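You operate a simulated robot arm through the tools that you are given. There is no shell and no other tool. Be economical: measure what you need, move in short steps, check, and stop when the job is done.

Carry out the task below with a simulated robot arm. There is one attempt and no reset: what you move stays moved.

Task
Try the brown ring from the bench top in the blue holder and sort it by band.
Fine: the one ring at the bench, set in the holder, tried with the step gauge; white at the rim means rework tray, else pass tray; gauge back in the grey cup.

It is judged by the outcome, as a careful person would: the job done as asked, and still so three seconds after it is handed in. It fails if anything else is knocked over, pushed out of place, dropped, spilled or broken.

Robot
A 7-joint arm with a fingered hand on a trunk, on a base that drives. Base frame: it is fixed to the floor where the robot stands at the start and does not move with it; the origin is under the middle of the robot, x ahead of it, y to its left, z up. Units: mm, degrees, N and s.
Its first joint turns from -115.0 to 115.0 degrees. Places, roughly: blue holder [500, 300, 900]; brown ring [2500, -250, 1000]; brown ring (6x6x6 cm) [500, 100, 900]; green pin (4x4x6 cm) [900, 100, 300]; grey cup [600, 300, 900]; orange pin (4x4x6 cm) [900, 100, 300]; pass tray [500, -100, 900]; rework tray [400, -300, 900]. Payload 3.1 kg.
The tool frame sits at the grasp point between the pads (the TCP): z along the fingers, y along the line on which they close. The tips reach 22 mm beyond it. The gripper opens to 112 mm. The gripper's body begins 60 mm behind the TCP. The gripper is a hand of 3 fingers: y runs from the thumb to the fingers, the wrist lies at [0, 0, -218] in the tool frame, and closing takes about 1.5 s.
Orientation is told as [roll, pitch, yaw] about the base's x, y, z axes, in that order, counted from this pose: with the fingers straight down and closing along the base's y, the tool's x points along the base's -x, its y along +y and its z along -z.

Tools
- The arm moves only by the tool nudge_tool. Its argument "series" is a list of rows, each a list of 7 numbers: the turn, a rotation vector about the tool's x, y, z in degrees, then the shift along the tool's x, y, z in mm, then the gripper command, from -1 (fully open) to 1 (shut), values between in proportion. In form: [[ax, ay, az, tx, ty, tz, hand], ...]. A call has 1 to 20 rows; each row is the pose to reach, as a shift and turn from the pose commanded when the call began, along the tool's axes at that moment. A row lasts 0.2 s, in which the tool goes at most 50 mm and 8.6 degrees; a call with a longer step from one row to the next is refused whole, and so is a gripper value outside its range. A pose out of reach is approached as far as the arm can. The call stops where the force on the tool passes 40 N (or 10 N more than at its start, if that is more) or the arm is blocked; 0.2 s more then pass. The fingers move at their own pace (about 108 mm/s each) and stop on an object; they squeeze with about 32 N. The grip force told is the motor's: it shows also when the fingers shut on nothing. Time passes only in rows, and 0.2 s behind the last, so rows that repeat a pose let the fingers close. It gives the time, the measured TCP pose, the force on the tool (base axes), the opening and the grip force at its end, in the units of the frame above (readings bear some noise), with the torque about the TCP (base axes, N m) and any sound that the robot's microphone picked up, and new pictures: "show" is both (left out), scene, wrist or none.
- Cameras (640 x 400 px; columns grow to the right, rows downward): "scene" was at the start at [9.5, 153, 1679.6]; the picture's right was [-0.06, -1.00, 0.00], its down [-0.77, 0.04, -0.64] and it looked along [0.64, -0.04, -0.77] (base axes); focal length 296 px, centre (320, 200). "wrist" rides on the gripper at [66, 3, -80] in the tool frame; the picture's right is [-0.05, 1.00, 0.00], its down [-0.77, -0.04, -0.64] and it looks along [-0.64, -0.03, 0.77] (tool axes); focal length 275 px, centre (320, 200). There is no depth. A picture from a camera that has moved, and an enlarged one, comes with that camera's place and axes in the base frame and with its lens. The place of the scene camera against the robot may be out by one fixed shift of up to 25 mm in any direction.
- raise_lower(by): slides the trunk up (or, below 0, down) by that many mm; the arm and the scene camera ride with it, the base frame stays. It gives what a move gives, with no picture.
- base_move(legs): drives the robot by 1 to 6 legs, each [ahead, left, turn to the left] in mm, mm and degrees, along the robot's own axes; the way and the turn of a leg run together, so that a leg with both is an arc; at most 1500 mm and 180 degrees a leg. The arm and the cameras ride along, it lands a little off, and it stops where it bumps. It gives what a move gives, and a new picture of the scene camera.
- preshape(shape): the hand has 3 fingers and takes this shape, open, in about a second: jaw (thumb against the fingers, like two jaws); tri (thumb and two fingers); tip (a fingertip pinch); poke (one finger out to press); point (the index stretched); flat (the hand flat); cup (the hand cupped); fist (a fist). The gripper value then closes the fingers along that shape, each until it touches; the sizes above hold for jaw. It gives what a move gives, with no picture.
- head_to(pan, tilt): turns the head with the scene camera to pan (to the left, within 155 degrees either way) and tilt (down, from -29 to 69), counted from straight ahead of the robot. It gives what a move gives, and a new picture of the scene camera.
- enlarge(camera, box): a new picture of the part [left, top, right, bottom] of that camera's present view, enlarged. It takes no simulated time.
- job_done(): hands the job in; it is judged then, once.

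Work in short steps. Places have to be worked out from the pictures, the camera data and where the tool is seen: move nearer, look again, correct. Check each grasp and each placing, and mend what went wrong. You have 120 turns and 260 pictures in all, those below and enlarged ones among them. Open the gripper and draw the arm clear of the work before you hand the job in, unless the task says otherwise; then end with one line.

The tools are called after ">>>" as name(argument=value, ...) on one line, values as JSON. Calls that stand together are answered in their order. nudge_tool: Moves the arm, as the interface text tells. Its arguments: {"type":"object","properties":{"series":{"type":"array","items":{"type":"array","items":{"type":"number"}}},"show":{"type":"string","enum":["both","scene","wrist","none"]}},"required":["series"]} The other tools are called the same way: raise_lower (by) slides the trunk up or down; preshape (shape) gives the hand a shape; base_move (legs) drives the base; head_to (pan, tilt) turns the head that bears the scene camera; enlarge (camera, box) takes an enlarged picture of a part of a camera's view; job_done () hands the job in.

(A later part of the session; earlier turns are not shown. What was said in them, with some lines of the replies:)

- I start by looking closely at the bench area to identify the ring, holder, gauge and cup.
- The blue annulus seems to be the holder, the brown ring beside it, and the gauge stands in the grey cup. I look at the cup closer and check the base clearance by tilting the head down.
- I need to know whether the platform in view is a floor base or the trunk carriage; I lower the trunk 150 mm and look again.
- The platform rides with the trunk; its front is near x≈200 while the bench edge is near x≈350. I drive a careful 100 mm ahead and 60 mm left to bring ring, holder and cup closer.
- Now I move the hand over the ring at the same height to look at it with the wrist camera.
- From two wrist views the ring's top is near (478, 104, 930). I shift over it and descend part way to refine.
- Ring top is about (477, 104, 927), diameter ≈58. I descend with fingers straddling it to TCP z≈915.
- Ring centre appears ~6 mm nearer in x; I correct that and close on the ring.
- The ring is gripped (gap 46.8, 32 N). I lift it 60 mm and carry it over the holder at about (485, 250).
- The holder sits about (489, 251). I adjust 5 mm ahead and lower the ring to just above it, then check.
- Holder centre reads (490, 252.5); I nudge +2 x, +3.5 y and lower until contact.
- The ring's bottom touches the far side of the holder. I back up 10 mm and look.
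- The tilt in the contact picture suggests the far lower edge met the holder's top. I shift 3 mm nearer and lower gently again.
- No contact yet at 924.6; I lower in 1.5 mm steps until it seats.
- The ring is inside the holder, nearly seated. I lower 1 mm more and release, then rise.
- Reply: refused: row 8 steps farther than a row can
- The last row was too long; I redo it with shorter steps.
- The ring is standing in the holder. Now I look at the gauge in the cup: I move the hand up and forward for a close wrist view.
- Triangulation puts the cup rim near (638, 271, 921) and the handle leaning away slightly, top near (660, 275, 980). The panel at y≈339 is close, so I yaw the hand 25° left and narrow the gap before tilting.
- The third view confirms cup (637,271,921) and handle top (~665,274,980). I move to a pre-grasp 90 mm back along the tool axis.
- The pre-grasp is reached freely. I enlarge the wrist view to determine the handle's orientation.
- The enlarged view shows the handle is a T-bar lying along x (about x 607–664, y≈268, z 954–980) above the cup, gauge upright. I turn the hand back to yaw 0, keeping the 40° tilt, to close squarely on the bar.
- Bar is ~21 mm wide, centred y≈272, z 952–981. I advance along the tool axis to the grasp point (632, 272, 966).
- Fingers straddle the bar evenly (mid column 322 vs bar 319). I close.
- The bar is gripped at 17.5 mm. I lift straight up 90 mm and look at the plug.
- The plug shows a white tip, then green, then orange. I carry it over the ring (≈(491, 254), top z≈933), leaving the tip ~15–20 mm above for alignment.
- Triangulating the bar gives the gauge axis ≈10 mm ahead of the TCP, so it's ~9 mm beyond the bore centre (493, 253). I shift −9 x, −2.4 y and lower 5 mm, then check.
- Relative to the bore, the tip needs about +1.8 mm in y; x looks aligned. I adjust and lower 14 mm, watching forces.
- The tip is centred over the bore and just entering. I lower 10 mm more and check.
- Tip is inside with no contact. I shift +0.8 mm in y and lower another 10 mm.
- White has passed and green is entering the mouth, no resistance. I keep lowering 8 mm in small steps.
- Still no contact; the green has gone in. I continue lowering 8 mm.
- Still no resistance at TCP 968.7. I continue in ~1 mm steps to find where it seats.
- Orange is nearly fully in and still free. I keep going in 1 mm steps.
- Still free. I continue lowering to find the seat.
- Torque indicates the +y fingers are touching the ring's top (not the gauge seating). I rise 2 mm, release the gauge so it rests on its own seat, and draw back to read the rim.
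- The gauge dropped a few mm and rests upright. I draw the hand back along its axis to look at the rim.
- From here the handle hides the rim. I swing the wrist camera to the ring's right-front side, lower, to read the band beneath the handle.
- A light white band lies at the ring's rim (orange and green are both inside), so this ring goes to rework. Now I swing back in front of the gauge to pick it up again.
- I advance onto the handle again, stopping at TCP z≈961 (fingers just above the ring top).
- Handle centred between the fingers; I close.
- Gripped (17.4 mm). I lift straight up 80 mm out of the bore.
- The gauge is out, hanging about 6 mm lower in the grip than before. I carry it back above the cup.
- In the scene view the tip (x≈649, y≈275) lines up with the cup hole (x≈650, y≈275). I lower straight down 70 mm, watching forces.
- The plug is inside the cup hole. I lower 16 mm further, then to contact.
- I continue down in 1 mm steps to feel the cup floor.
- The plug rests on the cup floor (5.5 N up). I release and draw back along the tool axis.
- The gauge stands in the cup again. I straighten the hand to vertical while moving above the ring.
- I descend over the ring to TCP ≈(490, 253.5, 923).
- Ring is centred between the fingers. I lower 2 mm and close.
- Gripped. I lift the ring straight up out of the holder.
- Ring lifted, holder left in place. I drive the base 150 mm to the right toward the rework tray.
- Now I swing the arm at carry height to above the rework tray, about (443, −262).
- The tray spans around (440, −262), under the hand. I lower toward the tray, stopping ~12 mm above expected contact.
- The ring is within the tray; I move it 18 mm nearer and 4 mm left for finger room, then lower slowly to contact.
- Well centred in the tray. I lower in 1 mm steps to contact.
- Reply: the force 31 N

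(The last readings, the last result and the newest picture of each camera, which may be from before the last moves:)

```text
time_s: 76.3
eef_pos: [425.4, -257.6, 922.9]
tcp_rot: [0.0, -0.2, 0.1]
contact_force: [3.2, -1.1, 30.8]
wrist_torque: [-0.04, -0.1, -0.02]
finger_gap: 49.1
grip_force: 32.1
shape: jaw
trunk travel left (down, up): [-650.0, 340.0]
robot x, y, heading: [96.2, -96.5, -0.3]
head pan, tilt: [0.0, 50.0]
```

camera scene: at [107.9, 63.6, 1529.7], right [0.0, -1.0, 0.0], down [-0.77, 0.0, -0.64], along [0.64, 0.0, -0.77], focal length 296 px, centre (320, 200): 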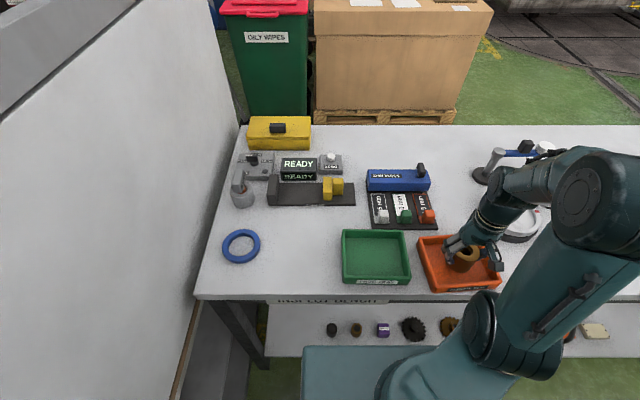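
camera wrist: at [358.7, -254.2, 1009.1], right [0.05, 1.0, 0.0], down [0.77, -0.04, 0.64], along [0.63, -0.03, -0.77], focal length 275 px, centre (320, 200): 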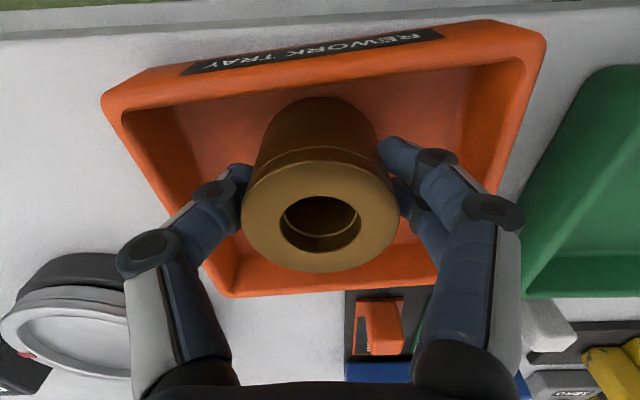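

It is down on the tray floor (31 N). I ease up 1.5 mm, open, and rise clear.

>>> nudge_tool(series=[[0, 0, 0, 0, 0, -1.5, 1], [0, 0, 0, 0, 0, -1.5, 1], [0, 0, 0, 0, 0, -1.5, 0.1], [0, 0, 0, 0, 0, -1.5, -0.2], [0, 0, 0, 0, 0, -1.5, -0.35], [0, 0, 0, 0, 0, -1.5, -0.35], [0, 0, 0, 0, 0, -25, -0.35], [0, 0, 0, 0, 0, -65, -0.35], [0, 0, 0, 0, 0, -110, -0.35], [0, 0, 0, 0, 0, -150, -0.35], [0, 0, 0, 30, 0, -170, -0.35], [0, 0, 0, 30, 0, -170, -0.35]])

>>> enlarge(camera="scene", box=[400, 190, 530, 310])

>>> enlarge(camera="scene", box=[200, 110, 350, 290])

```text
time_s: 78.9
eef_pos: [395.7, -257.7, 1095.9]
tcp_rot: [-0.1, 0.1, 0.0]
contact_force: [0.8, 0.5, 0.4]
wrist_torque: [0.03, 0.01, -0.01]
finger_gap: 75.3
grip_force: 0.1
shape: jaw
trunk travel left (down, up): [-650.0, 340.0]
robot x, y, heading: [100.2, -91.1, -0.0]
head pan, tilt: [0.0, 50.0]
camera scene: at [109.7, 64.8, 1529.6], right [0.0, -1.0, 0.0], down [-0.77, 0.0, -0.64], along [0.64, 0.0, -0.77], focal length 296 px, centre (320, 200)
camera wrist: at [328.7, -253.6, 1175.9], right [0.05, 1.0, 0.0], down [0.77, -0.04, 0.63], along [0.63, -0.03, -0.77], focal length 275 px, centre (320, 200)
```

scene: 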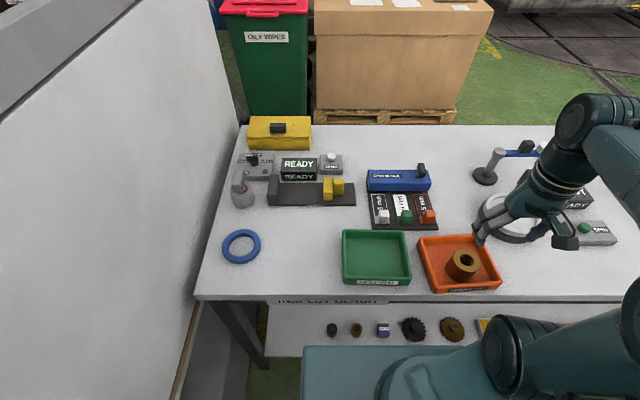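
wrist: 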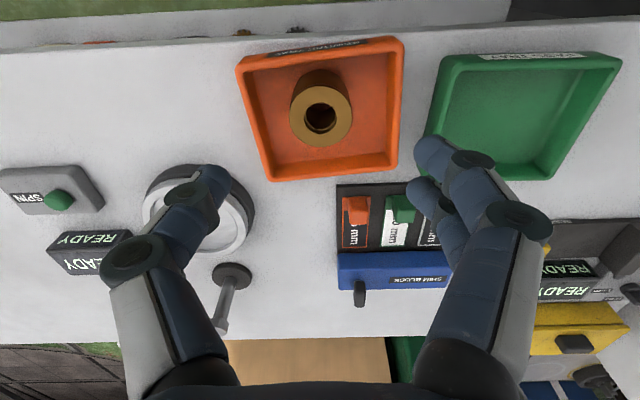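

```text
3.33 times, centred on (465, 250) of scene
camera zoom: at [109.7, 64.8, 1529.6], right [0.0, -1.0, 0.0], down [-0.77, 0.0, -0.64], along [0.64, 0.0, -0.77], focal length 987 px, centre (-163, 33)
```

zoom: 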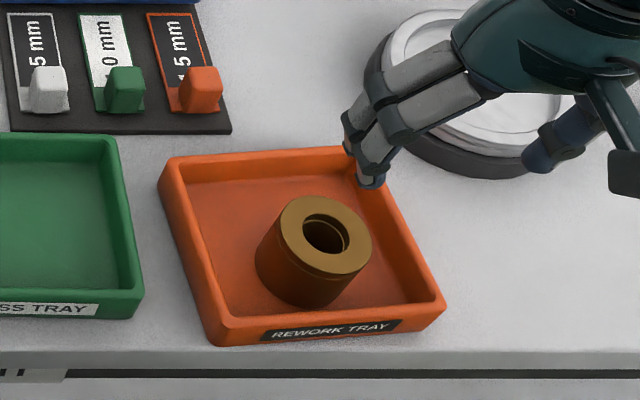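

```text
2.22 times, centred on (275, 200) of scene
camera zoom: at [109.7, 64.8, 1529.6], right [0.0, -1.0, 0.0], down [-0.77, 0.0, -0.64], along [0.64, 0.0, -0.77], focal length 658 px, centre (420, 200)
```

zoom: 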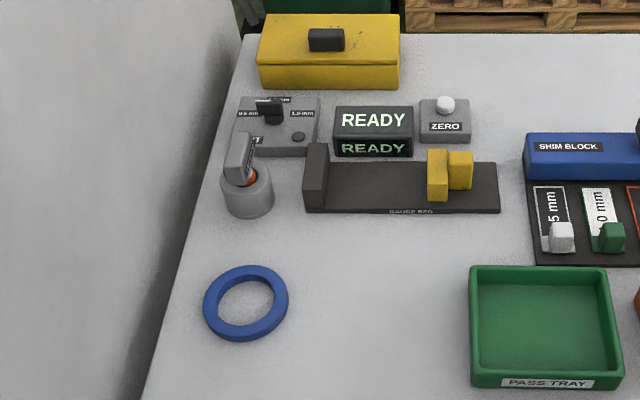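

The ring stands in the rework tray, the gauge is back in the cup, and everything else is in place. I rise further and open the hand fully.

>>> nudge_tool(series=[[0, 0, 0, 0, 0, -40, -1], [0, 0, 0, 0, 0, -80, -1], [0, 0, 0, 0, 0, -80, -1]], show="scene")

```text
time_s: 79.7
eef_pos: [392.8, -257.6, 1175.6]
tcp_rot: [0.0, 0.0, 0.0]
contact_force: [0.6, 1.3, -0.4]
wrist_torque: [0.02, 0.01, 0.02]
finger_gap: 112.0
grip_force: 0.1
shape: jaw
trunk travel left (down, up): [-650.0, 340.0]
robot x, y, heading: [100.8, -93.0, 0.1]
head pan, tilt: [0.0, 50.0]
camera scene: at [107.1, 63.7, 1529.7], right [0.0, -1.0, 0.0], down [-0.77, 0.0, -0.64], along [0.64, 0.0, -0.77], focal length 296 px, centre (320, 200)
```

scene: 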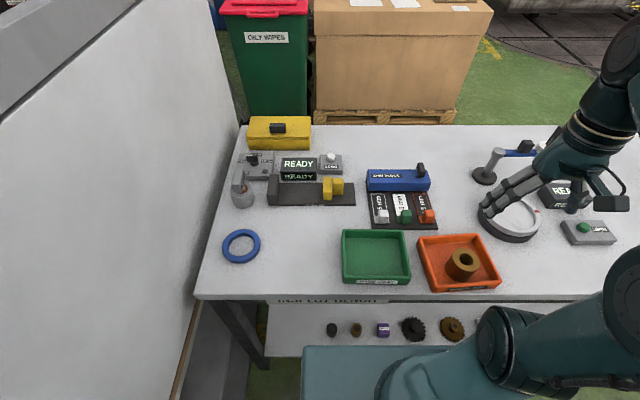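

The hand is open and clear of the work; I hand the job in.

>>> job_done()

```text
The job is handed in.
```

I tried the brown ring in the blue holder with the step gauge and read a white band at the rim, so the ring is in the rework tray and the gauge is back in the grey cup.
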